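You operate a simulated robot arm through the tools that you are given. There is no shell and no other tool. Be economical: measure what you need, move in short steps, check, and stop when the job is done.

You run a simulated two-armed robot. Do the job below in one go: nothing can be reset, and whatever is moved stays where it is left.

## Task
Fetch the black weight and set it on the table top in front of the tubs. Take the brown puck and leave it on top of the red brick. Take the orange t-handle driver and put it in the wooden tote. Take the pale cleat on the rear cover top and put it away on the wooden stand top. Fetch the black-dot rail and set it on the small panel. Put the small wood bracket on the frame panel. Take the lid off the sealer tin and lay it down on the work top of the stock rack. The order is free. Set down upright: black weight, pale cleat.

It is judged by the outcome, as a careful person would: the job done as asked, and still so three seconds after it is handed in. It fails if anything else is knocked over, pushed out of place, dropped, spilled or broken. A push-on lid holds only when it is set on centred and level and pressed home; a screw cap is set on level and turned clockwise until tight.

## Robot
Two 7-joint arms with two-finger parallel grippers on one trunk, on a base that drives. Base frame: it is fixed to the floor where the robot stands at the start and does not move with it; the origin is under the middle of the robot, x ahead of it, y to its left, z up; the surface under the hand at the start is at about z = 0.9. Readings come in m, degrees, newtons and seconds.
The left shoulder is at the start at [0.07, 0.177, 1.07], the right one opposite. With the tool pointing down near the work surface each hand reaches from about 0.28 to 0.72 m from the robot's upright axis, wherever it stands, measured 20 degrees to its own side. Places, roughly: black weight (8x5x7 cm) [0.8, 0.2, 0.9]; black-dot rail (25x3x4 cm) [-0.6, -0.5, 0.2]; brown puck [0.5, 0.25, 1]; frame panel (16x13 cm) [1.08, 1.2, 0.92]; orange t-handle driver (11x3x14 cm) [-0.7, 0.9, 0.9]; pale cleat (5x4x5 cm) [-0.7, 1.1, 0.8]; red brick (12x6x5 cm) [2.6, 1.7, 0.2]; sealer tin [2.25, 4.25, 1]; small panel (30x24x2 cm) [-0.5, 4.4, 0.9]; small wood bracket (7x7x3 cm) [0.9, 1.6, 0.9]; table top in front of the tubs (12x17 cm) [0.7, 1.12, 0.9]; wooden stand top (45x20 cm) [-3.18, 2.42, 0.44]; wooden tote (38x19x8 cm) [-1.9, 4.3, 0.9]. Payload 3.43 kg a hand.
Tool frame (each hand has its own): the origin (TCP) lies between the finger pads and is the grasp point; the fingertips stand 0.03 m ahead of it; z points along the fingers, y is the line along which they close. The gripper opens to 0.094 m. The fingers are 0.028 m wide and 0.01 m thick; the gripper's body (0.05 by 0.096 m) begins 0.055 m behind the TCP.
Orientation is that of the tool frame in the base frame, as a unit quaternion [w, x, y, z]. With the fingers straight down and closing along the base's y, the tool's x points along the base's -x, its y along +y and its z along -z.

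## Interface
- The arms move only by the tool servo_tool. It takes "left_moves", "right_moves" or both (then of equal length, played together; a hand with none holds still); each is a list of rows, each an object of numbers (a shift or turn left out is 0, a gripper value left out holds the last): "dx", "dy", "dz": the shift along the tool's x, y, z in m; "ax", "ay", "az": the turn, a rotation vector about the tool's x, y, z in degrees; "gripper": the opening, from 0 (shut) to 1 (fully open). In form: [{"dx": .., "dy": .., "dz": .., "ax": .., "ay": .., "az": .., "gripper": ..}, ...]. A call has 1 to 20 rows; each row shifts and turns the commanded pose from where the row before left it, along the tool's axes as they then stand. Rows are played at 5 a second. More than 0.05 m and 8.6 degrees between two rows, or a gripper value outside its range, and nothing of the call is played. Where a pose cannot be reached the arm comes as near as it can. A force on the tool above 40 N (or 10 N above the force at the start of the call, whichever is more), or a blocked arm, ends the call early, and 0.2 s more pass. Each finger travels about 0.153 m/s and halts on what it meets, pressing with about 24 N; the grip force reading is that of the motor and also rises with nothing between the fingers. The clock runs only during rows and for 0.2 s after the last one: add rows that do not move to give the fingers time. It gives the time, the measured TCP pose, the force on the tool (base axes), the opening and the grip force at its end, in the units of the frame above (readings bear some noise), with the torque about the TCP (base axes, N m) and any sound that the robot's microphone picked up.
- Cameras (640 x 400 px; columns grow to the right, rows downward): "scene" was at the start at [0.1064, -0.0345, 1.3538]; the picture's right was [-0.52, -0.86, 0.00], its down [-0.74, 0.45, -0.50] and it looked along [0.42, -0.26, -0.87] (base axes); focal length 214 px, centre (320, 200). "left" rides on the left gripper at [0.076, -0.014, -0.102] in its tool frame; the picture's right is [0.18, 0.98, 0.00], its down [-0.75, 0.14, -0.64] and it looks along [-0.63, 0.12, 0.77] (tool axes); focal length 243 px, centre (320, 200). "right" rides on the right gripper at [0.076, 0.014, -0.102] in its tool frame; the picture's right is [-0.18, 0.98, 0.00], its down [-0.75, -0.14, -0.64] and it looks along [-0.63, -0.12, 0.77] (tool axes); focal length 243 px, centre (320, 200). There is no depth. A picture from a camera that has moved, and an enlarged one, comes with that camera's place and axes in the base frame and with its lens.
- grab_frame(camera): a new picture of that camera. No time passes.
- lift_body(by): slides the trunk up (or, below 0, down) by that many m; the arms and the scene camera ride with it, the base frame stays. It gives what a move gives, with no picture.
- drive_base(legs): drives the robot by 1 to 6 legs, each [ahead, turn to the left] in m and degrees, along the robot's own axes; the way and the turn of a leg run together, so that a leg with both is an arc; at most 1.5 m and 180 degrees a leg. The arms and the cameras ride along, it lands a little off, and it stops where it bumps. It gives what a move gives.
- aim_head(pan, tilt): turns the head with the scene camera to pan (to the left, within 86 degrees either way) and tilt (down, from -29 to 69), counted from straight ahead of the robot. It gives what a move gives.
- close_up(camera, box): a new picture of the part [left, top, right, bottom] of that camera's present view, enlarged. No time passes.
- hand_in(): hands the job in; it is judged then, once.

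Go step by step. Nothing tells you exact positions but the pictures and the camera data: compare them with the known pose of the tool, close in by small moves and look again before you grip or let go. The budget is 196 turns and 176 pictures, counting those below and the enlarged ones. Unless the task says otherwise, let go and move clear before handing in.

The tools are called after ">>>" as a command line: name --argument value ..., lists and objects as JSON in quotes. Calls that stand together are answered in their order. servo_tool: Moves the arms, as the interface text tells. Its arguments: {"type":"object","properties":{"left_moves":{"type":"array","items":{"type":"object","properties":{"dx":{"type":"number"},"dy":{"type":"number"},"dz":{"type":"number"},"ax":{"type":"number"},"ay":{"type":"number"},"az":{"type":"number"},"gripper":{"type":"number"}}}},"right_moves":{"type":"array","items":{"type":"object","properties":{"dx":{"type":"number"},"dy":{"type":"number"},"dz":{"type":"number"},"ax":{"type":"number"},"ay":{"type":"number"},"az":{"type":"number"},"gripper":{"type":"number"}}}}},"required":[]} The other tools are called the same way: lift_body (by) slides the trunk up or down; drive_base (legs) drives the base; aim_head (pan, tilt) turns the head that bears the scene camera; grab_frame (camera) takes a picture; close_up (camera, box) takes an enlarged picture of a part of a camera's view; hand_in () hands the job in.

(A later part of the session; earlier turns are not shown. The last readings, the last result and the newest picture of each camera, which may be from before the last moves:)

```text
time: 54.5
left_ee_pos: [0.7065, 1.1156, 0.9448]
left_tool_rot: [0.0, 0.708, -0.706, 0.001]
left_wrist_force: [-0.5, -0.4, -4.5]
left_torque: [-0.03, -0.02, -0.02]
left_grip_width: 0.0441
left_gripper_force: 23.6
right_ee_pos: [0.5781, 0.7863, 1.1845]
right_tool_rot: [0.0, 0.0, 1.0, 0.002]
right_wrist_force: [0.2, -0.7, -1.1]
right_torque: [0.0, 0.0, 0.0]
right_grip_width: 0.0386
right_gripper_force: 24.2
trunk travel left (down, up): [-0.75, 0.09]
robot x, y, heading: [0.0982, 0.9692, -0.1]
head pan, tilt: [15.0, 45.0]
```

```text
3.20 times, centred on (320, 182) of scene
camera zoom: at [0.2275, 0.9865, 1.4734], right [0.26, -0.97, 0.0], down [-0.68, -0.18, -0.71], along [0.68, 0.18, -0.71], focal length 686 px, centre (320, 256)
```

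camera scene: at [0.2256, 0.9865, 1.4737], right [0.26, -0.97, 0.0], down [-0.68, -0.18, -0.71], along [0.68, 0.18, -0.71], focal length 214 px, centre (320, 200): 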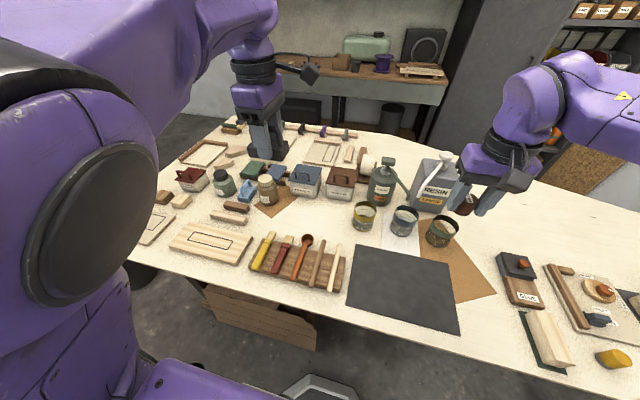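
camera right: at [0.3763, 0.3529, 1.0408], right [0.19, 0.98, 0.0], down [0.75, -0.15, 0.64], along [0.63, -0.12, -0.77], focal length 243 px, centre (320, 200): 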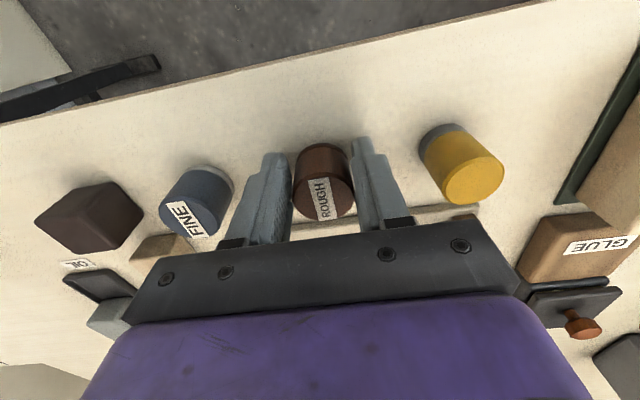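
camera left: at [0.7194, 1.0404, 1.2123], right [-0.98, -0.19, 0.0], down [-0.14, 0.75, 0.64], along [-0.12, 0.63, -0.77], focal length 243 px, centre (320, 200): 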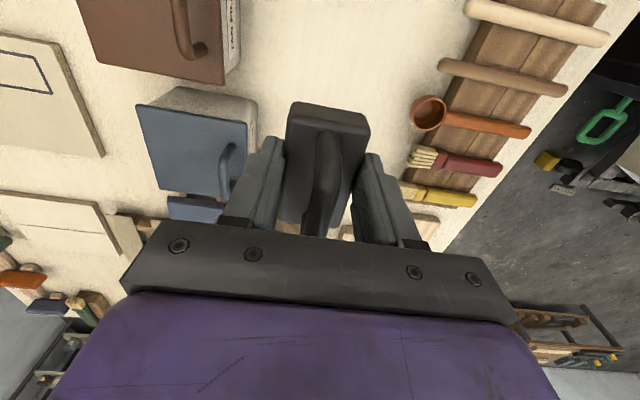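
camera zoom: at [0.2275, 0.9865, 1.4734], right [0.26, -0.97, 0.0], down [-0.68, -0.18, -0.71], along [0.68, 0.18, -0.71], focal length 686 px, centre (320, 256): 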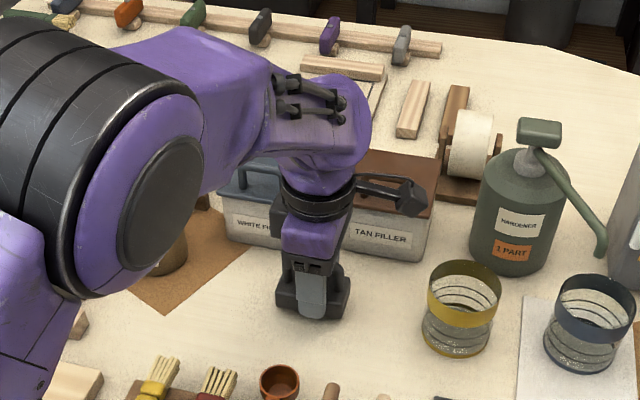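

Nearly down. Lower the last 6 mm until contact.

>>> servo_tool --left_moves '[{"dz": 0.003}, {"dz": 0.003}, {}]'

```text
time: 55.3
left_ee_pos: [0.7064, 1.1157, 0.9393]
left_tool_rot: [0.001, 0.708, -0.706, 0.0]
left_wrist_force: [-0.7, -0.1, -5.8]
left_torque: [-0.05, -0.06, -0.03]
left_grip_width: 0.0439
left_gripper_force: 23.9
right_ee_pos: [0.5792, 0.7853, 1.1838]
right_tool_rot: [0.0, 0.002, 1.0, 0.001]
right_wrist_force: [-0.7, 0.6, -1.1]
right_torque: [-0.05, -0.01, 0.02]
right_grip_width: 0.0385
right_gripper_force: 24.4
trunk travel left (down, up): [-0.75, 0.09]
robot x, y, heading: [0.0983, 0.964, 0.1]
head pan, tilt: [15.0, 45.0]
```

>>> servo_tool --left_moves '[{"dz": 0.0015}, {"dz": 0.0015}, {}]'

```text
time: 56.1
left_ee_pos: [0.7064, 1.1162, 0.9378]
left_tool_rot: [0.0, 0.708, -0.706, 0.0]
left_wrist_force: [0.4, -0.7, 1.0]
left_torque: [0.24, -0.16, -0.04]
left_grip_width: 0.0438
left_gripper_force: 24.7
right_ee_pos: [0.5783, 0.7863, 1.1849]
right_tool_rot: [0.001, 0.001, 1.0, 0.001]
right_wrist_force: [0.1, 0.2, 0.0]
right_torque: [0.01, 0.01, 0.0]
right_grip_width: 0.0385
right_gripper_force: 23.9
trunk travel left (down, up): [-0.75, 0.09]
robot x, y, heading: [0.0999, 0.9664, -0.2]
head pan, tilt: [15.0, 45.0]
```

It rests on the table. Release and rise straight up.

>>> servo_tool --left_moves '[{"gripper": 0.6}, {"gripper": 0.75}, {}, {"dz": -0.03}, {"dz": -0.04}, {"dz": -0.05}, {"dz": -0.05}, {"dz": -0.05}, {}]'

>>> grab_frame --camera "left"

>>> close_up --camera "scene" --box '[120, 100, 360, 250]'

```text
time: 58.1
left_ee_pos: [0.706, 1.117, 1.155]
left_tool_rot: [0.0, 0.709, -0.705, 0.0]
left_wrist_force: [-0.2, -0.3, -0.9]
left_torque: [0.01, 0.01, -0.01]
left_grip_width: 0.0705
left_gripper_force: 0.0
right_ee_pos: [0.5774, 0.7851, 1.1847]
right_tool_rot: [0.0, 0.001, 1.0, 0.0]
right_wrist_force: [-0.7, -0.6, -0.7]
right_torque: [-0.01, 0.02, -0.05]
right_grip_width: 0.0383
right_gripper_force: 24.1
trunk travel left (down, up): [-0.75, 0.09]
robot x, y, heading: [0.1002, 0.9678, 0.4]
head pan, tilt: [15.0, 45.0]
```

```text
140 pictures are left
camera left: at [0.7211, 1.0405, 1.2581], right [-0.98, -0.19, 0.0], down [-0.14, 0.75, 0.64], along [-0.12, 0.63, -0.77], focal length 243 px, centre (320, 200)
```

left: 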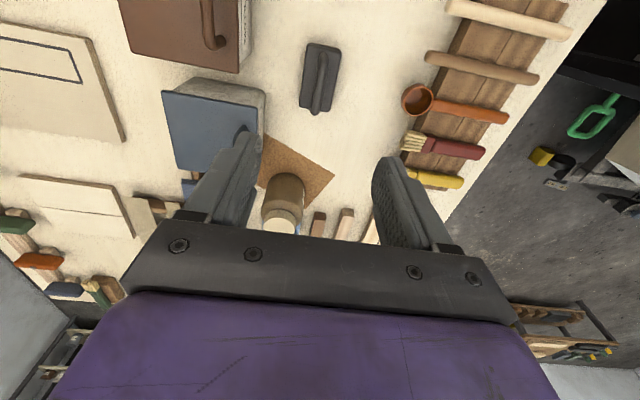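

```text
2.67 times, centred on (240, 175) of scene
camera zoom: at [0.2272, 0.9863, 1.4735], right [0.26, -0.97, 0.0], down [-0.68, -0.18, -0.71], along [0.68, 0.18, -0.71], focal length 572 px, centre (533, 267)
```

zoom: 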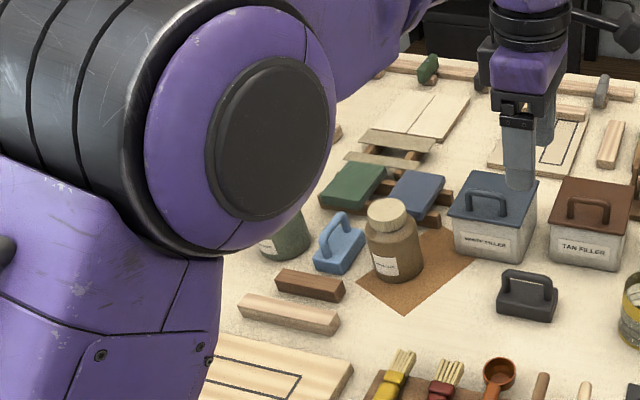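

Weight stands in its place. Now I'll draw the left hand in and move along toward the wood bracket, looking at the table's left end.

>>> servo_tool --left_moves '[{"dz": -0.04}, {"dz": -0.04}, {"dy": 0.05}, {"dy": 0.05}, {"dy": 0.05}, {}]'

>>> drive_base --legs '[[-0.12, 0], [0, 90], [0.45, 0], [0, -90]]'

>>> aim_head --pan 10 --tilt 25

>>> grab_frame --camera "scene"

>>> grab_frame --camera "left"

```text
time: 59.5
left_ee_pos: [0.5536, 1.1157, 1.2365]
left_tool_rot: [0.001, 0.708, -0.706, 0.0]
left_wrist_force: [0.5, -0.2, 0.3]
left_torque: [0.01, 0.01, 0.01]
left_grip_width: 0.0704
left_gripper_force: 0.1
right_ee_pos: [0.579, 0.7853, 1.1844]
right_tool_rot: [0.001, 0.001, 1.0, 0.001]
right_wrist_force: [-0.5, 0.3, -0.7]
right_torque: [0.06, 0.03, 0.0]
right_grip_width: 0.0383
right_gripper_force: 23.9
trunk travel left (down, up): [-0.75, 0.09]
robot x, y, heading: [0.0973, 0.9637, 0.1]
head pan, tilt: [15.0, 45.0]
```

```text
time: 70.7
left_ee_pos: [0.4412, 1.5593, 1.2371]
left_tool_rot: [0.001, -0.706, 0.708, -0.001]
left_wrist_force: [0.1, -0.4, -0.4]
left_torque: [0.0, 0.02, -0.02]
left_grip_width: 0.0707
left_gripper_force: 0.0
right_ee_pos: [0.4611, 1.2287, 1.1852]
right_tool_rot: [0.001, 0.004, 1.0, 0.0]
right_wrist_force: [-0.6, 0.0, -0.7]
right_torque: [0.0, 0.02, 0.04]
right_grip_width: 0.0345
right_gripper_force: 24.6
trunk travel left (down, up): [-0.75, 0.09]
robot x, y, heading: [-0.0194, 1.4156, -0.2]
head pan, tilt: [15.0, 45.0]
```

```text
time: 71.5
left_ee_pos: [0.4417, 1.56, 1.2369]
left_tool_rot: [-0.001, -0.707, 0.707, -0.001]
left_wrist_force: [0.2, -0.6, 0.5]
left_torque: [-0.01, -0.02, 0.0]
left_grip_width: 0.0705
left_gripper_force: 0.0
right_ee_pos: [0.4614, 1.2296, 1.1847]
right_tool_rot: [0.001, 0.004, 1.0, 0.001]
right_wrist_force: [0.6, 0.3, -0.8]
right_torque: [0.02, 0.02, -0.02]
right_grip_width: 0.0348
right_gripper_force: 23.9
trunk travel left (down, up): [-0.75, 0.09]
robot x, y, heading: [-0.0179, 1.4142, -0.5]
head pan, tilt: [10.0, 25.0]
```

```text
138 pictures are left
camera scene: at [0.1236, 1.4275, 1.5041], right [0.17, -0.99, 0.0], down [-0.42, -0.07, -0.91], along [0.89, 0.15, -0.42], focal length 214 px, centre (320, 200)
```

scene: 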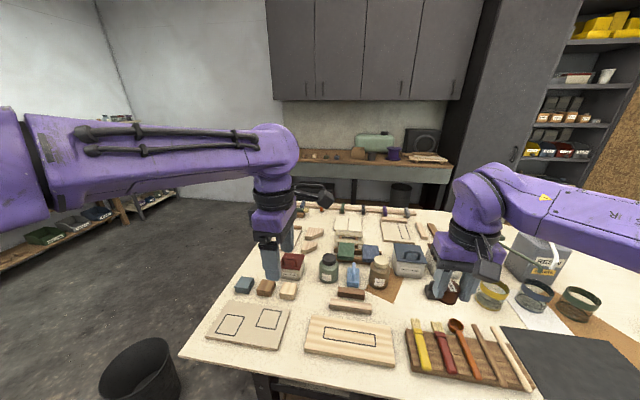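

```text
137 pictures are left
camera left: at [0.4551, 1.4833, 1.3383], right [-0.98, -0.18, 0.0], down [-0.14, 0.75, 0.64], along [-0.12, 0.63, -0.77], focal length 243 px, centre (320, 200)
```

left: 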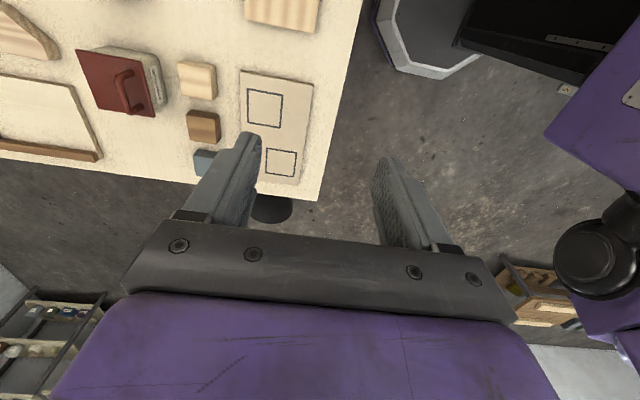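

The puck's grip width has dropped; I'll check the right hand, and enlarge the bracket area.

>>> grab_frame --camera "right"

>>> close_up --camera "scene" --box '[230, 190, 430, 315]'

```text
136 pictures are left
camera right: at [0.3846, 1.2432, 1.2872], right [0.19, 0.98, 0.0], down [0.75, -0.15, 0.64], along [0.63, -0.12, -0.77], focal length 243 px, centre (320, 200)
```

right: 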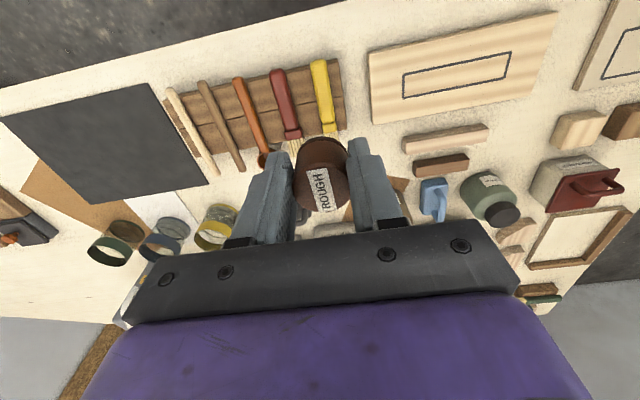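

```text
3.20 times, centred on (330, 252) of scene
camera zoom: at [0.1236, 1.4275, 1.5041], right [0.17, -0.99, 0.0], down [-0.42, -0.07, -0.91], along [0.89, 0.15, -0.42], focal length 686 px, centre (288, 32)
```

zoom: 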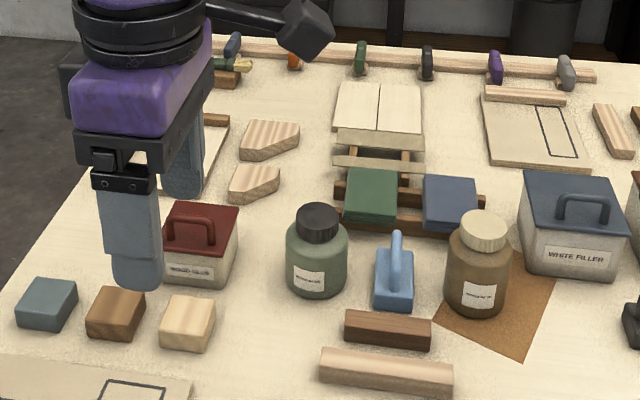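

The puck is creeping out of the pads. I'll set it down gently on the bare light board just to the left and re-grip it centred.

>>> servo_tool --right_moves '[{"dy": 0.02, "dx": -0.007}, {"dy": 0.02, "dx": -0.007, "dz": 0.01}, {"dy": 0.02, "dx": -0.007, "dz": 0.02}, {"dy": 0.02, "dx": -0.007, "dz": 0.02}, {"dy": 0.02, "dx": -0.007, "dz": 0.025}, {"dy": 0.02, "dx": -0.007, "dz": 0.025}, {"dy": 0.02, "dx": -0.007, "dz": 0.025}, {"dy": 0.02, "dx": -0.007, "dz": 0.025}, {"dy": 0.02, "dx": -0.007, "dz": 0.025}, {"dz": 0.02}]'

>>> grab_frame --camera "right"

>>> close_up --camera "scene" --box '[260, 250, 500, 400]'

```text
time: 73.7
left_ee_pos: [0.4399, 1.5589, 1.2365]
left_tool_rot: [0.0, -0.707, 0.707, 0.0]
left_wrist_force: [0.2, -0.5, -0.5]
left_torque: [-0.01, -0.03, 0.01]
left_grip_width: 0.0707
left_gripper_force: 0.2
right_ee_pos: [0.5259, 1.4085, 0.99]
right_tool_rot: [0.001, 0.005, 1.0, 0.0]
right_wrist_force: [0.3, 1.0, -0.3]
right_torque: [-0.01, 0.0, 0.01]
right_grip_width: 0.0348
right_gripper_force: 24.1
trunk travel left (down, up): [-0.75, 0.09]
robot x, y, heading: [-0.0172, 1.4141, -0.4]
head pan, tilt: [10.0, 25.0]
```

```text
134 pictures are left
camera right: at [0.4493, 1.4232, 1.0922], right [0.19, 0.98, 0.0], down [0.75, -0.15, 0.64], along [0.63, -0.12, -0.77], focal length 243 px, centre (320, 200)
```

right: 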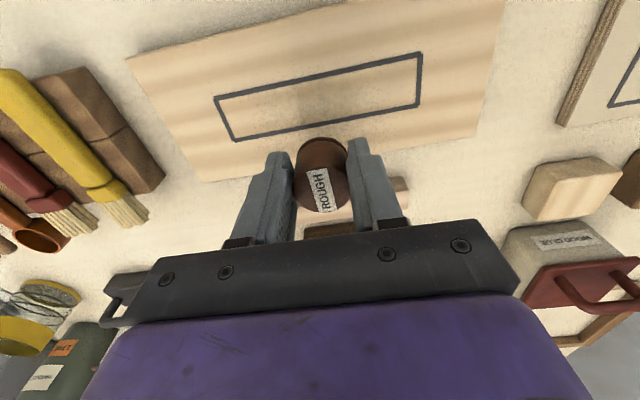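

```text
2.67 times, centred on (380, 325) of scene
camera zoom: at [0.124, 1.4271, 1.5041], right [0.17, -0.99, 0.0], down [-0.42, -0.07, -0.91], along [0.89, 0.15, -0.42], focal length 572 px, centre (160, -133)
```

zoom: 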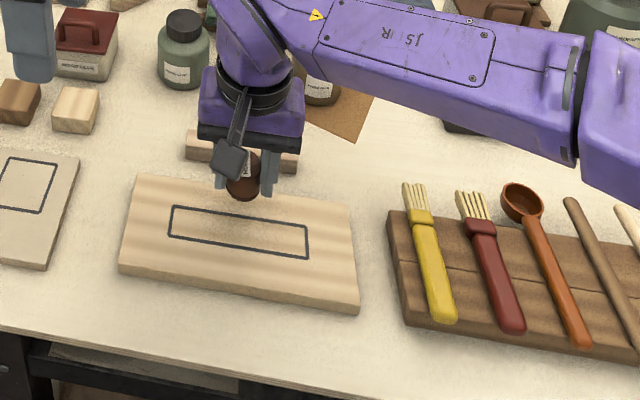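

Holding steady at the moment; I'll zoom to see how the puck sits between the pads.

>>> close_up --camera "right" --box '[240, 100, 400, 240]'

>>> close_up --camera "scene" --box '[320, 295, 384, 335]'

```text
2.86 times, centred on (320, 170) of right
camera zoom: at [0.4493, 1.4232, 1.0922], right [0.19, 0.98, 0.0], down [0.75, -0.15, 0.64], along [0.63, -0.12, -0.77], focal length 693 px, centre (320, 286)
```

zoom: 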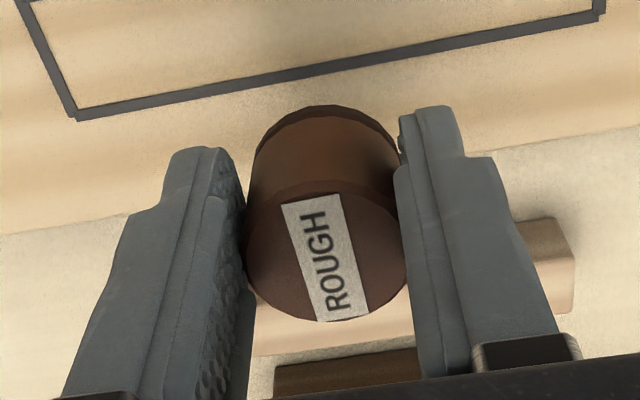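

```text
10.00 times, centred on (352, 315) of scene
camera zoom: at [0.124, 1.4271, 1.5041], right [0.17, -0.99, 0.0], down [-0.42, -0.07, -0.91], along [0.89, 0.15, -0.42], focal length 2145 px, centre (0, -950)
```

zoom: 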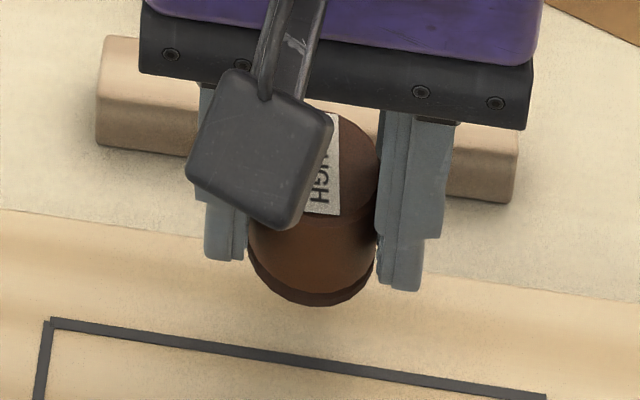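

The puck sits off-centre toward me. Shift 2 cm back so it's well over the board and lower until contact.

>>> servo_tool --right_moves '[{"dx": 0.015}, {"dz": 0.012}, {"dz": 0.005}, {"dz": 0.004}, {"dz": 0.003}, {"dz": 0.002}, {}]'

>>> close_up --camera "scene" --box '[304, 285, 400, 345]'

```text
time: 75.3
left_ee_pos: [0.4399, 1.5608, 1.2365]
left_tool_rot: [0.001, -0.707, 0.708, 0.0]
left_wrist_force: [-0.8, 0.4, 0.8]
left_torque: [0.0, 0.0, 0.0]
left_grip_width: 0.0704
left_gripper_force: 0.2
right_ee_pos: [0.5117, 1.4088, 0.9637]
right_tool_rot: [0.002, 0.004, 1.0, 0.0]
right_wrist_force: [-0.3, -0.7, 0.0]
right_torque: [0.0, 0.02, -0.01]
right_grip_width: 0.0344
right_gripper_force: 24.7
trunk travel left (down, up): [-0.75, 0.09]
robot x, y, heading: [-0.0125, 1.414, -0.2]
head pan, tilt: [10.0, 25.0]
```

```text
6.67 times, centred on (352, 315) of scene
camera zoom: at [0.1236, 1.4278, 1.5041], right [0.17, -0.99, 0.0], down [-0.42, -0.07, -0.91], along [0.89, 0.15, -0.42], focal length 1430 px, centre (107, -567)
```

zoom: 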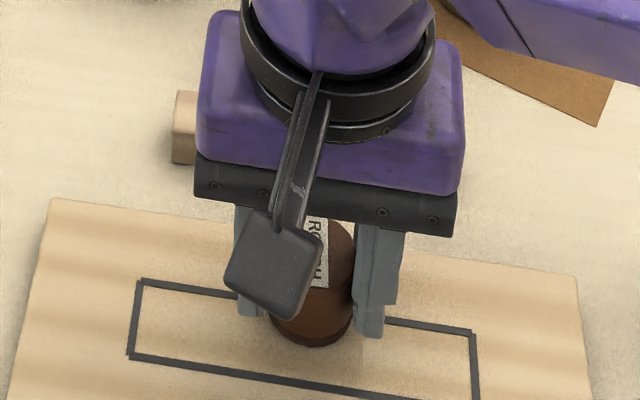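

Not yet touching. Lower further in small steps.

>>> servo_tool --right_moves '[{"dz": 0.002}, {"dz": 0.002}, {"dz": 0.002}, {"dz": 0.002}, {}]'

```text
time: 76.5
left_ee_pos: [0.4379, 1.5612, 1.2374]
left_tool_rot: [0.0, -0.706, 0.708, -0.001]
left_wrist_force: [0.2, 0.3, 0.4]
left_torque: [0.0, -0.02, -0.01]
left_grip_width: 0.0706
left_gripper_force: 0.1
right_ee_pos: [0.513, 1.4095, 0.9584]
right_tool_rot: [0.002, 0.004, 1.0, 0.002]
right_wrist_force: [6.0, -1.1, 24.9]
right_torque: [-0.22, -0.23, 0.03]
right_grip_width: 0.0345
right_gripper_force: 24.2
trunk travel left (down, up): [-0.75, 0.09]
robot x, y, heading: [-0.0201, 1.4142, -0.1]
head pan, tilt: [10.0, 25.0]
```

Contact. Ease off, open, and look at where the puck stands.

>>> servo_tool --right_moves '[{"dz": -0.002}, {"gripper": 0.5}, {"gripper": 0.72}, {}]'

>>> close_up --camera "right" --box '[240, 100, 400, 240]'

>>> close_up --camera "scene" --box '[304, 285, 400, 345]'

```text
time: 77.5
left_ee_pos: [0.4404, 1.559, 1.2373]
left_tool_rot: [0.0, -0.706, 0.708, 0.0]
left_wrist_force: [-1.4, 0.3, -0.5]
left_torque: [0.01, 0.0, 0.0]
left_grip_width: 0.0706
left_gripper_force: 0.1
right_ee_pos: [0.5119, 1.4101, 0.9583]
right_tool_rot: [0.001, 0.004, 1.0, 0.001]
right_wrist_force: [0.7, 1.1, 0.2]
right_torque: [0.01, -0.01, -0.04]
right_grip_width: 0.0678
right_gripper_force: 0.1
trunk travel left (down, up): [-0.75, 0.09]
robot x, y, heading: [-0.0165, 1.4123, -0.5]
head pan, tilt: [10.0, 25.0]
```

```text
2.86 times, centred on (320, 170) of right
camera zoom: at [0.434, 1.4232, 1.0605], right [0.19, 0.98, 0.0], down [0.75, -0.15, 0.64], along [0.63, -0.12, -0.77], focal length 693 px, centre (320, 286)
```

zoom: 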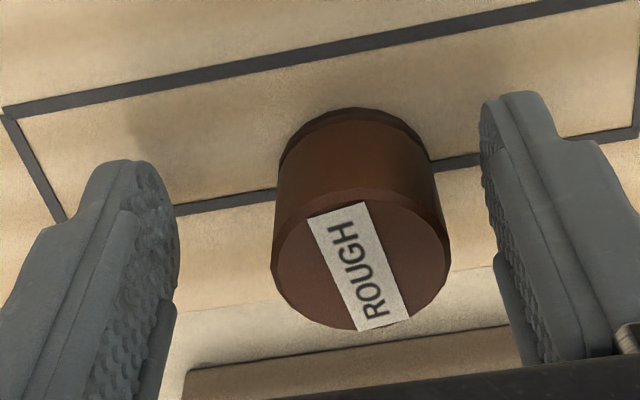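

```text
6.67 times, centred on (352, 315) of scene
camera zoom: at [0.123, 1.4275, 1.5041], right [0.17, -0.99, 0.0], down [-0.42, -0.07, -0.91], along [0.89, 0.15, -0.42], focal length 1430 px, centre (107, -567)
```

zoom: 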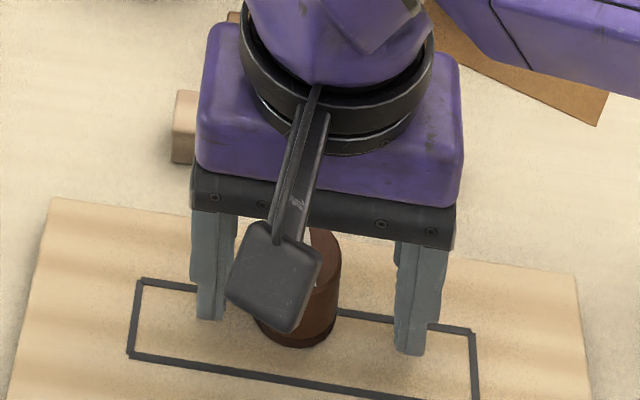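

The puck is actually centred and standing; its diameter looks like ~0.034. I'll centre in y by 6 mm, lower a touch and regrip.

>>> servo_tool --right_moves '[{"dy": 0.006, "dz": 0.003}, {}, {"gripper": 0.1}, {"gripper": 0.1}, {"gripper": 0.1}, {"gripper": 0.1}, {}]'

>>> close_up --camera "right" --box '[240, 100, 400, 240]'

>>> servo_tool --right_moves '[{"dz": -0.02}, {"dz": -0.04}, {"dz": -0.05}, {"dz": -0.05}, {"dz": -0.05}, {}, {}, {}]'

>>> close_up --camera "right" --box '[240, 100, 400, 240]'

```text
time: 79.1
left_ee_pos: [0.4416, 1.5602, 1.2367]
left_tool_rot: [0.001, -0.706, 0.708, -0.001]
left_wrist_force: [0.0, -0.2, 0.2]
left_torque: [-0.02, -0.01, 0.01]
left_grip_width: 0.0702
left_gripper_force: 0.1
right_ee_pos: [0.5108, 1.4156, 0.9542]
right_tool_rot: [0.001, 0.004, 1.0, 0.001]
right_wrist_force: [0.1, 1.1, -0.1]
right_torque: [0.0, 0.02, 0.0]
right_grip_width: 0.0384
right_gripper_force: 24.3
trunk travel left (down, up): [-0.75, 0.09]
robot x, y, heading: [-0.0144, 1.4093, -0.3]
head pan, tilt: [10.0, 25.0]
```

```text
2.86 times, centred on (320, 170) of right
camera zoom: at [0.4346, 1.4297, 1.0575], right [0.19, 0.98, 0.0], down [0.75, -0.15, 0.64], along [0.63, -0.12, -0.77], focal length 693 px, centre (320, 286)
```

zoom: 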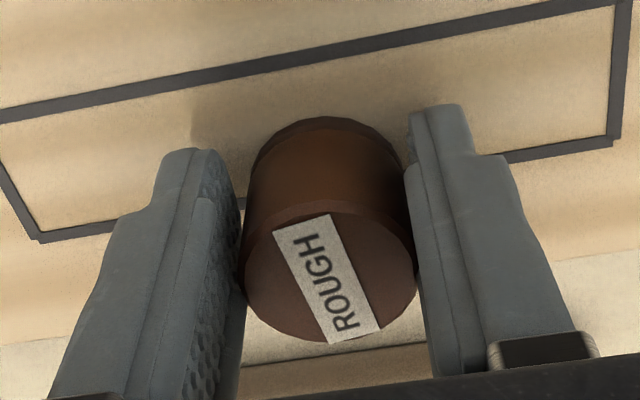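

```text
time: 80.9
left_ee_pos: [0.4407, 1.5601, 1.2363]
left_tool_rot: [0.0, -0.707, 0.708, 0.0]
left_wrist_force: [0.5, -0.5, -0.1]
left_torque: [0.01, 0.02, 0.02]
left_grip_width: 0.0706
left_gripper_force: 0.0
right_ee_pos: [0.5105, 1.4144, 1.166]
right_tool_rot: [0.001, 0.004, 1.0, 0.001]
right_wrist_force: [-0.2, -0.1, -0.3]
right_torque: [0.01, -0.03, 0.01]
right_grip_width: 0.0383
right_gripper_force: 24.4
trunk travel left (down, up): [-0.75, 0.09]
robot x, y, heading: [-0.0136, 1.4121, -0.7]
head pan, tilt: [10.0, 25.0]
```

```text
2.86 times, centred on (320, 170) of right
camera zoom: at [0.4336, 1.4298, 1.2682], right [0.19, 0.98, 0.0], down [0.75, -0.15, 0.64], along [0.63, -0.12, -0.77], focal length 693 px, centre (320, 286)
```

zoom: 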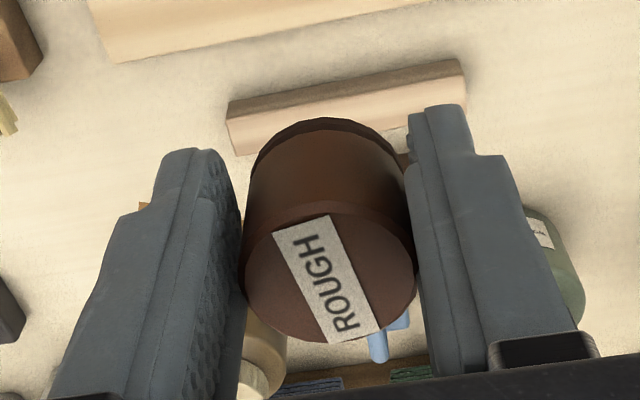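

True diameter is ~0.0385, so earlier it had slipped down in the pads; it's better seated now and I'll keep watching it. Next drive ahead to fetch the bracket with the left hand.

>>> drive_base --legs '[[0.2, 0.5]]'

>>> aim_head --pan 15 --tilt 40

>>> grab_frame --camera "scene"

>>> grab_frame --camera "left"

```text
time: 82.6
left_ee_pos: [0.6326, 1.5632, 1.2344]
left_tool_rot: [0.001, 0.709, -0.705, -0.002]
left_wrist_force: [0.2, -0.1, -0.9]
left_torque: [-0.02, 0.06, 0.01]
left_grip_width: 0.0704
left_gripper_force: 0.1
right_ee_pos: [0.7039, 1.419, 1.1629]
right_tool_rot: [-0.001, 0.001, 1.0, 0.001]
right_wrist_force: [1.5, 0.0, -0.7]
right_torque: [-0.03, 0.05, -0.04]
right_grip_width: 0.0382
right_gripper_force: 24.4
trunk travel left (down, up): [-0.75, 0.09]
robot x, y, heading: [0.1693, 1.4125, -0.1]
head pan, tilt: [10.0, 25.0]
stopped in leg 1: the robot was blocked; the commanded pose is now the measured one
```

```text
time: 83.3
left_ee_pos: [0.6275, 1.563, 1.238]
left_tool_rot: [0.0, 0.709, -0.705, 0.0]
left_wrist_force: [-0.6, 0.6, 0.1]
left_torque: [0.02, -0.06, -0.01]
left_grip_width: 0.0704
left_gripper_force: 0.1
right_ee_pos: [0.6975, 1.4182, 1.1648]
right_tool_rot: [0.001, 0.001, 1.0, 0.001]
right_wrist_force: [-0.7, -0.5, -0.2]
right_torque: [-0.01, -0.01, 0.03]
right_grip_width: 0.038
right_gripper_force: 23.9
trunk travel left (down, up): [-0.75, 0.09]
robot x, y, heading: [0.1679, 1.4142, 0.1]
head pan, tilt: [15.0, 40.0]
```

```text
125 pictures are left
camera scene: at [0.302, 1.4341, 1.4809], right [0.26, -0.97, 0.0], down [-0.62, -0.17, -0.77], along [0.74, 0.2, -0.64], focal length 214 px, centre (320, 200)
```

scene: 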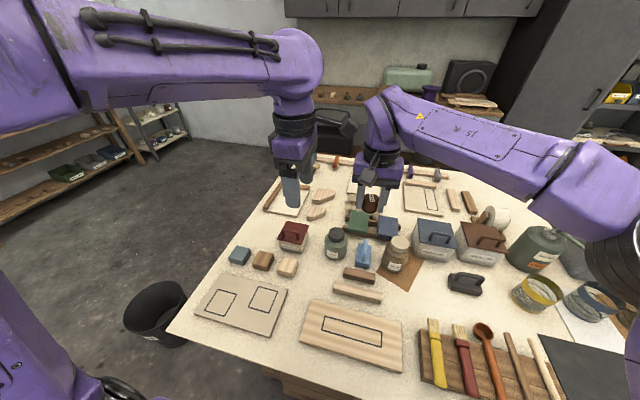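

```text
124 pictures are left
camera left: at [0.6417, 1.4864, 1.3384], right [-0.98, -0.19, 0.0], down [-0.15, 0.75, 0.64], along [-0.12, 0.63, -0.77], focal length 243 px, centre (320, 200)
```

left: 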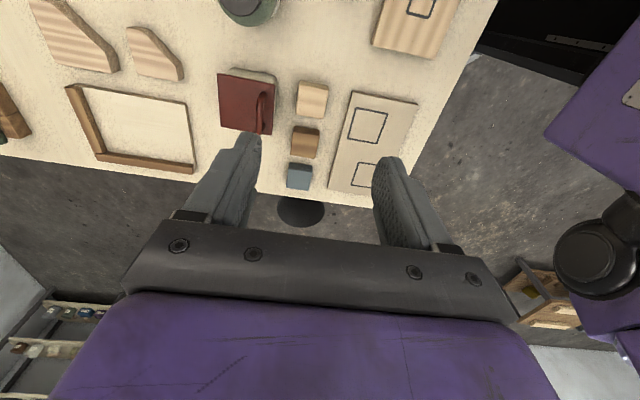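

The base is blocked by the table at x≈0.17, so the bracket at ~(0.865, 1.593) is at the edge of reach. I'll look at its shape closely.

>>> close_up --camera "left" --box '[80, 0, 240, 100]'

>>> close_up --camera "scene" --box '[256, 170, 352, 230]'

```text
4.00 times, centred on (160, 50) of left
camera zoom: at [0.6417, 1.4864, 1.3384], right [-0.98, -0.19, 0.0], down [-0.15, 0.75, 0.64], along [-0.12, 0.63, -0.77], focal length 970 px, centre (960, 800)
```

zoom: 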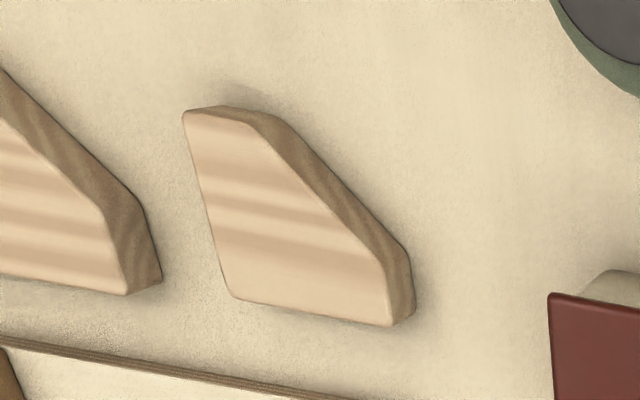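

```text
6.67 times, centred on (304, 200) of scene
camera zoom: at [0.302, 1.4341, 1.4809], right [0.26, -0.97, 0.0], down [-0.62, -0.17, -0.77], along [0.74, 0.2, -0.64], focal length 1430 px, centre (427, 200)
```

zoom: 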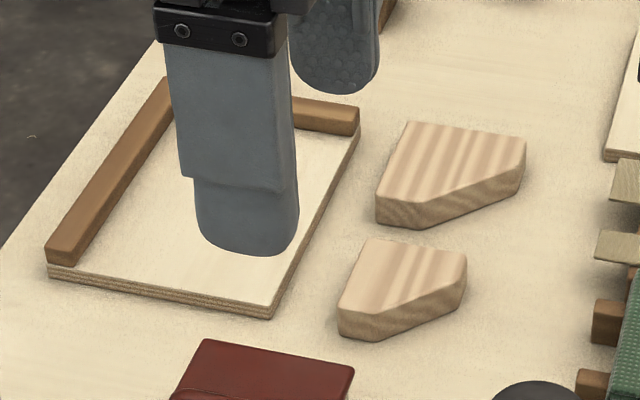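

The bracket is a 6 cm square with a cut corner, sides along x/y, spanning x 0.84–0.90, y 1.567–1.628. Turning the base right 45° brings my left shoulder closer; then I'll turn the tool to close along y.

>>> drive_base --legs '[[-0.03, 0], [0, -45]]'

>>> servo_tool --left_moves '[{"az": 7.5, "gripper": 0.82}, {"az": 7.5}, {"az": 7.5}, {"az": 7.5}, {"az": 7.5}, {"az": 7.5}, {}]'

>>> grab_frame --camera "left"

```text
time: 86.2
left_ee_pos: [0.5696, 1.1943, 1.2367]
left_tool_rot: [-0.001, -0.384, 0.923, -0.001]
left_wrist_force: [-0.7, -0.1, -0.9]
left_torque: [0.0, 0.02, 0.0]
left_grip_width: 0.0706
left_gripper_force: 0.1
right_ee_pos: [0.5183, 1.0441, 1.1657]
right_tool_rot: [0.002, 0.385, 0.923, 0.0]
right_wrist_force: [0.1, 1.1, -1.2]
right_torque: [-0.04, 0.01, 0.0]
right_grip_width: 0.0381
right_gripper_force: 23.6
trunk travel left (down, up): [-0.75, 0.09]
robot x, y, heading: [0.1395, 1.414, -45.1]
head pan, tilt: [15.0, 40.0]
```

```text
time: 87.8
left_ee_pos: [0.5693, 1.1953, 1.2353]
left_tool_rot: [0.0, -0.003, 1.0, 0.0]
left_wrist_force: [0.1, 0.4, -0.8]
left_torque: [0.02, 0.0, 0.0]
left_grip_width: 0.0769
left_gripper_force: 0.1
right_ee_pos: [0.5177, 1.0431, 1.1659]
right_tool_rot: [0.001, 0.384, 0.923, 0.0]
right_wrist_force: [-0.3, 1.0, -0.1]
right_torque: [0.0, 0.0, 0.01]
right_grip_width: 0.0382
right_gripper_force: 24.4
trunk travel left (down, up): [-0.75, 0.09]
robot x, y, heading: [0.1394, 1.4155, -45.2]
head pan, tilt: [15.0, 40.0]
```

```text
121 pictures are left
camera left: at [0.4938, 1.1806, 1.3384], right [-0.19, 0.98, 0.0], down [0.75, 0.14, 0.64], along [0.63, 0.12, -0.77], focal length 243 px, centre (320, 200)
```

left: 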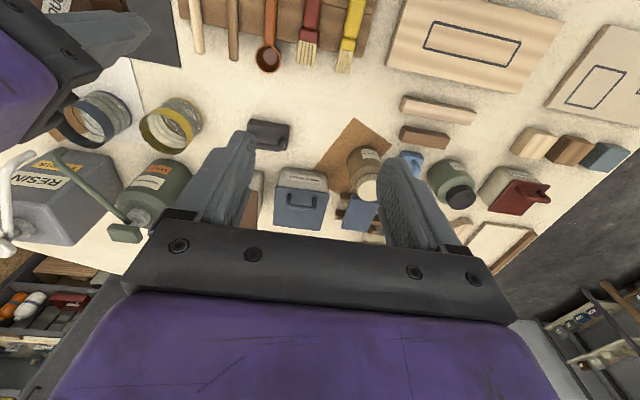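

Tool is aligned with base axes. Moving over toward the bracket.

>>> servo_tool --left_moves '[{"dx": -0.0278, "dy": 0.0366}, {"dx": -0.0278, "dy": 0.0366}, {"dx": -0.0278, "dy": 0.0366}, {"dx": -0.0278, "dy": 0.0366}, {"dx": -0.0278, "dy": 0.0366}, {"dx": -0.0278, "dy": 0.0366}, {"dx": -0.0278, "dy": 0.0366}, {"dz": 0.045}, {"dz": 0.045}, {"dx": -0.0278, "dy": 0.0366}, {"dx": -0.0278, "dy": 0.0366}, {"dx": -0.0278, "dy": 0.0366}, {"dx": -0.0278, "dy": 0.0366}, {}]'

>>> grab_frame --camera "left"

```text
time: 90.8
left_ee_pos: [0.8737, 1.5988, 1.1472]
left_tool_rot: [-0.001, -0.002, 1.0, 0.001]
left_wrist_force: [0.1, -0.3, 0.1]
left_torque: [0.04, 0.0, 0.01]
left_grip_width: 0.077
left_gripper_force: 0.0
right_ee_pos: [0.5177, 1.0428, 1.1657]
right_tool_rot: [0.001, 0.384, 0.923, 0.0]
right_wrist_force: [-0.2, 0.4, 0.2]
right_torque: [0.01, 0.01, -0.01]
right_grip_width: 0.0383
right_gripper_force: 24.3
trunk travel left (down, up): [-0.75, 0.09]
robot x, y, heading: [0.1389, 1.4132, -45.0]
head pan, tilt: [15.0, 40.0]
```

```text
120 pictures are left
camera left: at [0.7983, 1.5838, 1.2487], right [-0.19, 0.98, 0.0], down [0.75, 0.14, 0.64], along [0.63, 0.12, -0.77], focal length 243 px, centre (320, 200)
```

left: 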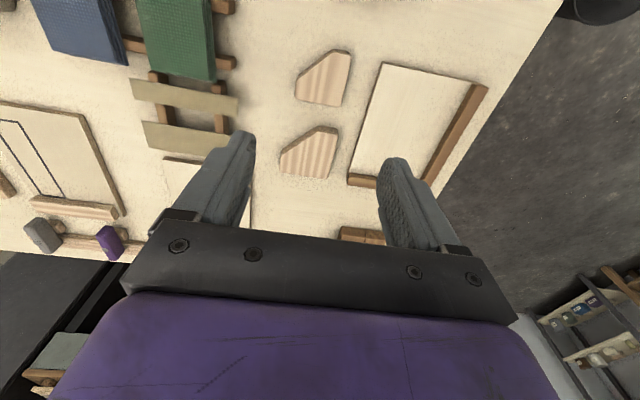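

Refined centre: (0.889, 1.601). Adjust and descend partway, then check.

>>> servo_tool --left_moves '[{"dx": -0.015, "dy": 0.002}, {"dz": 0.045}, {"dz": 0.045}, {"dz": 0.045}, {}]'

>>> grab_frame --camera "left"

```text
time: 92.0
left_ee_pos: [0.8895, 1.6011, 1.0109]
left_tool_rot: [0.0, -0.002, 1.0, -0.001]
left_wrist_force: [0.2, 0.4, -0.1]
left_torque: [-0.01, -0.01, 0.01]
left_grip_width: 0.077
left_gripper_force: 0.1
right_ee_pos: [0.5183, 1.0424, 1.1656]
right_tool_rot: [0.001, 0.384, 0.923, 0.001]
right_wrist_force: [-0.6, 0.7, 0.2]
right_torque: [-0.04, 0.01, -0.02]
right_grip_width: 0.0382
right_gripper_force: 24.4
trunk travel left (down, up): [-0.75, 0.09]
robot x, y, heading: [0.1396, 1.4093, -44.9]
head pan, tilt: [15.0, 40.0]
```

```text
119 pictures are left
camera left: at [0.8139, 1.5863, 1.1129], right [-0.19, 0.98, 0.0], down [0.75, 0.14, 0.64], along [0.63, 0.12, -0.77], focal length 243 px, centre (320, 200)
```

left: 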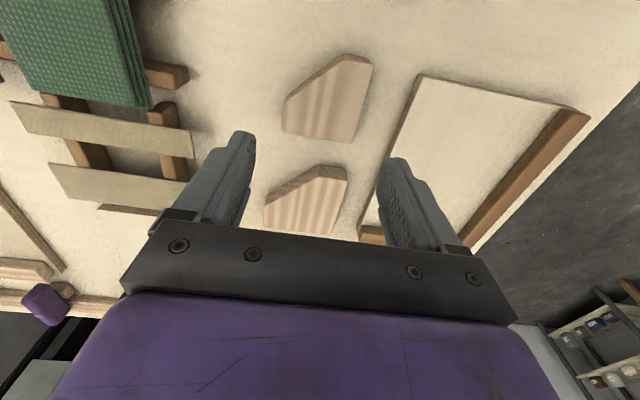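

Aligned. Descend to 0.935 and grip.

>>> servo_tool --left_moves '[{"dz": 0.03}, {"dz": 0.03}, {"dz": 0.016}, {}, {"gripper": 0.4}, {"gripper": 0.4}, {"gripper": 0.4}, {}]'

>>> grab_frame --camera "left"

```text
time: 93.8
left_ee_pos: [0.8876, 1.6023, 0.9334]
left_tool_rot: [-0.001, -0.001, 1.0, 0.0]
left_wrist_force: [-0.9, -0.3, 0.4]
left_torque: [-0.02, -0.01, 0.01]
left_grip_width: 0.0611
left_gripper_force: 24.2
right_ee_pos: [0.5178, 1.0424, 1.1658]
right_tool_rot: [0.001, 0.384, 0.923, 0.0]
right_wrist_force: [1.3, 0.3, -0.1]
right_torque: [0.0, 0.01, -0.03]
right_grip_width: 0.038
right_gripper_force: 24.0
trunk travel left (down, up): [-0.75, 0.09]
robot x, y, heading: [0.1385, 1.411, -45.1]
head pan, tilt: [15.0, 40.0]
```

```text
118 pictures are left
camera left: at [0.8133, 1.5869, 1.0366], right [-0.19, 0.98, 0.0], down [0.75, 0.14, 0.64], along [0.63, 0.12, -0.77], focal length 243 px, centre (320, 200)
```

left: 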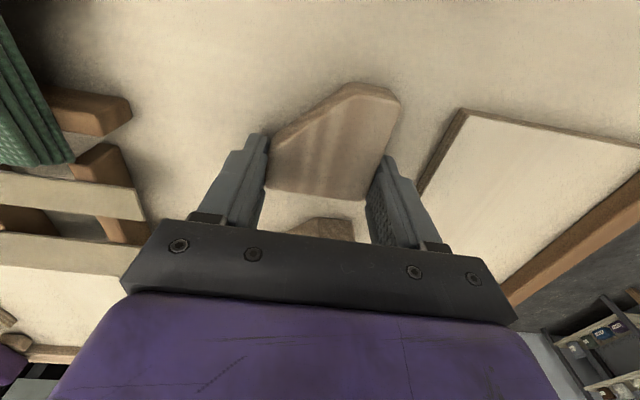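

Bracket held (0.061 wide). Lift and bring it back in front of the robot.

>>> servo_tool --left_moves '[{"dz": -0.03}, {"dz": -0.045}, {"dz": -0.045}, {"dz": -0.045}, {"dz": -0.045}, {"dx": 0.03, "dy": -0.0355}, {"dx": 0.03, "dy": -0.0355}, {"dx": 0.03, "dy": -0.0355}, {"dx": 0.03, "dy": -0.0355}, {"dx": 0.03, "dy": -0.0355}, {"dx": 0.03, "dy": -0.0355}, {"dx": 0.03, "dy": -0.0355}, {"dx": 0.03, "dy": -0.0355}, {"dx": 0.03, "dy": -0.0355}, {"dx": 0.03, "dy": -0.0355}, {"dx": 0.03, "dy": -0.0355}, {"dz": -0.04}, {"dz": -0.04}, {}]'

>>> drive_base --legs '[[-0.12, 0], [0, 133]]'

>>> aim_head --pan 0 --tilt 25

>>> grab_frame --camera "scene"

>>> aim_head --pan -50 --tilt 25

>>> grab_frame --camera "scene"

```text
time: 97.8
left_ee_pos: [0.5594, 1.2071, 1.225]
left_tool_rot: [0.0, -0.002, 1.0, 0.0]
left_wrist_force: [0.2, 0.5, 0.5]
left_torque: [0.03, -0.04, -0.01]
left_grip_width: 0.0607
left_gripper_force: 23.8
right_ee_pos: [0.5164, 1.0416, 1.1651]
right_tool_rot: [0.001, 0.384, 0.923, 0.001]
right_wrist_force: [0.2, -0.8, -1.7]
right_torque: [0.02, -0.01, 0.02]
right_grip_width: 0.0382
right_gripper_force: 23.9
trunk travel left (down, up): [-0.75, 0.09]
robot x, y, heading: [0.1434, 1.41, -44.8]
head pan, tilt: [15.0, 40.0]
```

```text
time: 104.6
left_ee_pos: [-0.0856, 1.9429, 1.2245]
left_tool_rot: [0.0, 0.919, -0.393, 0.0]
left_wrist_force: [0.0, -0.8, -0.9]
left_torque: [0.04, -0.02, 0.03]
left_grip_width: 0.0607
left_gripper_force: 23.9
right_ee_pos: [0.0644, 2.0266, 1.1656]
right_tool_rot: [-0.001, -0.696, 0.718, 0.0]
right_wrist_force: [0.3, -0.4, -0.9]
right_torque: [0.0, -0.01, -0.01]
right_grip_width: 0.0382
right_gripper_force: 23.9
trunk travel left (down, up): [-0.75, 0.09]
robot x, y, heading: [0.0547, 1.4948, 88.4]
head pan, tilt: [15.0, 40.0]
```

```text
time: 105.4
left_ee_pos: [-0.0862, 1.9434, 1.2246]
left_tool_rot: [0.001, 0.92, -0.393, 0.001]
left_wrist_force: [-0.6, -0.4, -1.2]
left_torque: [-0.02, 0.01, -0.02]
left_grip_width: 0.0609
left_gripper_force: 24.5
right_ee_pos: [0.0643, 2.0268, 1.1649]
right_tool_rot: [0.001, -0.697, 0.718, 0.0]
right_wrist_force: [-0.5, 0.4, -1.3]
right_torque: [0.0, -0.02, 0.01]
right_grip_width: 0.0383
right_gripper_force: 23.8
trunk travel left (down, up): [-0.75, 0.09]
robot x, y, heading: [0.0547, 1.4984, 88.8]
head pan, tilt: [0.0, 25.0]
```

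```text
117 pictures are left
camera scene: at [0.0582, 1.6404, 1.5041], right [1.0, -0.03, 0.0], down [-0.01, -0.42, -0.91], along [0.03, 0.91, -0.42], focal length 214 px, centre (320, 200)
```

scene: 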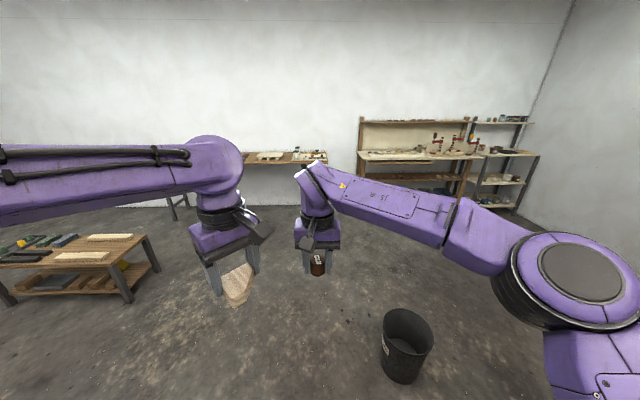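

```text
time: 106.5
left_ee_pos: [-0.0866, 1.9416, 1.2244]
left_tool_rot: [0.0, 0.92, -0.393, 0.001]
left_wrist_force: [0.0, 0.9, -0.8]
left_torque: [0.01, -0.01, 0.01]
left_grip_width: 0.0609
left_gripper_force: 24.5
right_ee_pos: [0.0628, 2.0268, 1.1656]
right_tool_rot: [0.001, -0.696, 0.718, 0.002]
right_wrist_force: [0.2, -0.8, -0.8]
right_torque: [-0.02, 0.02, 0.02]
right_grip_width: 0.0381
right_gripper_force: 24.0
trunk travel left (down, up): [-0.75, 0.09]
robot x, y, heading: [0.0544, 1.4999, 88.7]
head pan, tilt: [-50.0, 25.0]
```

```text
116 pictures are left
camera scene: at [0.1279, 1.6056, 1.5041], right [0.62, -0.78, 0.0], down [-0.33, -0.26, -0.91], along [0.71, 0.56, -0.42], focal length 214 px, centre (320, 200)
```

scene: 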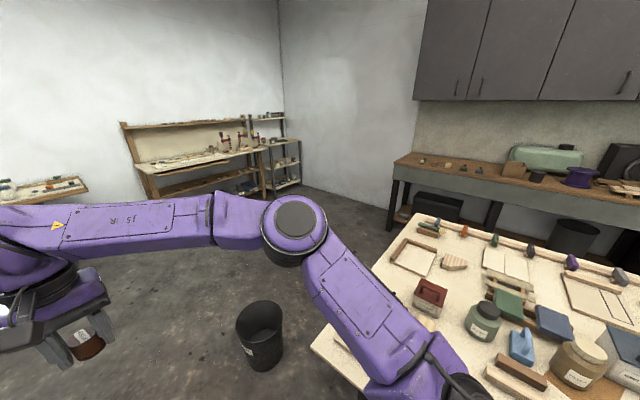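

The path: past the bin (≈0.56, 2.41), around the table's left end to the aisle behind, between the table and the wall bench. Driving the first part.

>>> drive_base --legs '[[1.5, 0], [0, -88.5], [1.5, 0], [0.3, 0]]'

>>> aim_head --pan -50 --tilt 35

>>> grab_frame --camera "scene"

```text
time: 126.4
left_ee_pos: [2.3281, 3.1278, 1.225]
left_tool_rot: [0.0, -0.378, 0.926, -0.002]
left_wrist_force: [-0.5, -0.5, 0.3]
left_torque: [0.01, 0.02, 0.01]
left_grip_width: 0.061
left_gripper_force: 24.2
right_ee_pos: [2.4127, 2.9802, 1.1656]
right_tool_rot: [0.002, 0.01, 1.0, 0.001]
right_wrist_force: [-1.0, -0.4, 0.1]
right_torque: [-0.01, 0.0, 0.04]
right_grip_width: 0.0382
right_gripper_force: 24.1
trunk travel left (down, up): [-0.75, 0.09]
robot x, y, heading: [1.8836, 2.9832, -0.8]
head pan, tilt: [-50.0, 25.0]
```

```text
time: 127.1
left_ee_pos: [2.3298, 3.1286, 1.2239]
left_tool_rot: [-0.001, -0.377, 0.926, -0.001]
left_wrist_force: [-0.1, -0.2, -1.1]
left_torque: [-0.01, 0.01, 0.01]
left_grip_width: 0.0611
left_gripper_force: 24.2
right_ee_pos: [2.4152, 2.9794, 1.1657]
right_tool_rot: [0.001, 0.009, 1.0, 0.001]
right_wrist_force: [-0.4, -1.1, -0.2]
right_torque: [0.04, 0.01, -0.02]
right_grip_width: 0.0379
right_gripper_force: 24.0
trunk travel left (down, up): [-0.75, 0.09]
robot x, y, heading: [1.8871, 2.9821, -0.8]
head pan, tilt: [-50.0, 35.0]
```

```text
115 pictures are left
camera scene: at [1.9932, 2.9123, 1.4883], right [-0.78, -0.63, 0.0], down [-0.36, 0.44, -0.82], along [0.52, -0.64, -0.57], focal length 214 px, centre (320, 200)
```

scene: 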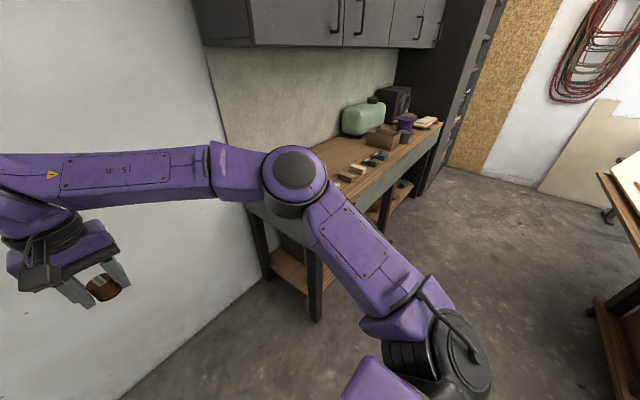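

Bench's lower shelf is in sight. Drive down the aisle to face the brick.

>>> drive_base --legs '[[0, -89.5], [1.25, 0], [0, 90]]'

>>> aim_head --pan -5 --tilt 55

>>> grab_frame --camera "scene"

```text
time: 141.1
left_ee_pos: [2.3085, 1.8888, 1.2235]
left_tool_rot: [0.0, -0.386, 0.922, 0.0]
left_wrist_force: [-0.3, -0.2, 0.0]
left_torque: [0.0, 0.0, 0.0]
left_grip_width: 0.061
left_gripper_force: 23.9
right_ee_pos: [2.3989, 1.7419, 1.1666]
right_tool_rot: [0.001, 0.0, 1.0, 0.001]
right_wrist_force: [0.1, 0.3, -0.3]
right_torque: [0.0, 0.04, 0.03]
right_grip_width: 0.038
right_gripper_force: 24.3
trunk travel left (down, up): [-0.75, 0.09]
robot x, y, heading: [1.8696, 1.7335, 0.1]
head pan, tilt: [-50.0, 35.0]
```

```text
time: 142.2
left_ee_pos: [2.3084, 1.8879, 1.2242]
left_tool_rot: [0.0, -0.385, 0.923, 0.0]
left_wrist_force: [0.5, -0.4, -0.7]
left_torque: [0.02, 0.01, 0.0]
left_grip_width: 0.0607
left_gripper_force: 24.3
right_ee_pos: [2.3988, 1.7415, 1.165]
right_tool_rot: [0.001, 0.001, 1.0, 0.001]
right_wrist_force: [0.2, 0.3, -0.6]
right_torque: [0.0, 0.0, -0.01]
right_grip_width: 0.0382
right_gripper_force: 24.0
trunk travel left (down, up): [-0.75, 0.09]
robot x, y, heading: [1.8727, 1.7323, 0.2]
head pan, tilt: [-5.0, 55.0]
```

```text
114 pictures are left
camera scene: at [1.9914, 1.7279, 1.4601], right [-0.09, -1.0, 0.0], down [-0.82, 0.07, -0.57], along [0.57, -0.05, -0.82], focal length 214 px, centre (320, 200)
```

scene: 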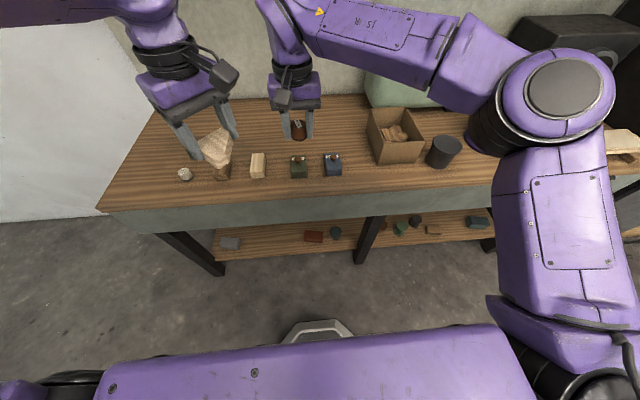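

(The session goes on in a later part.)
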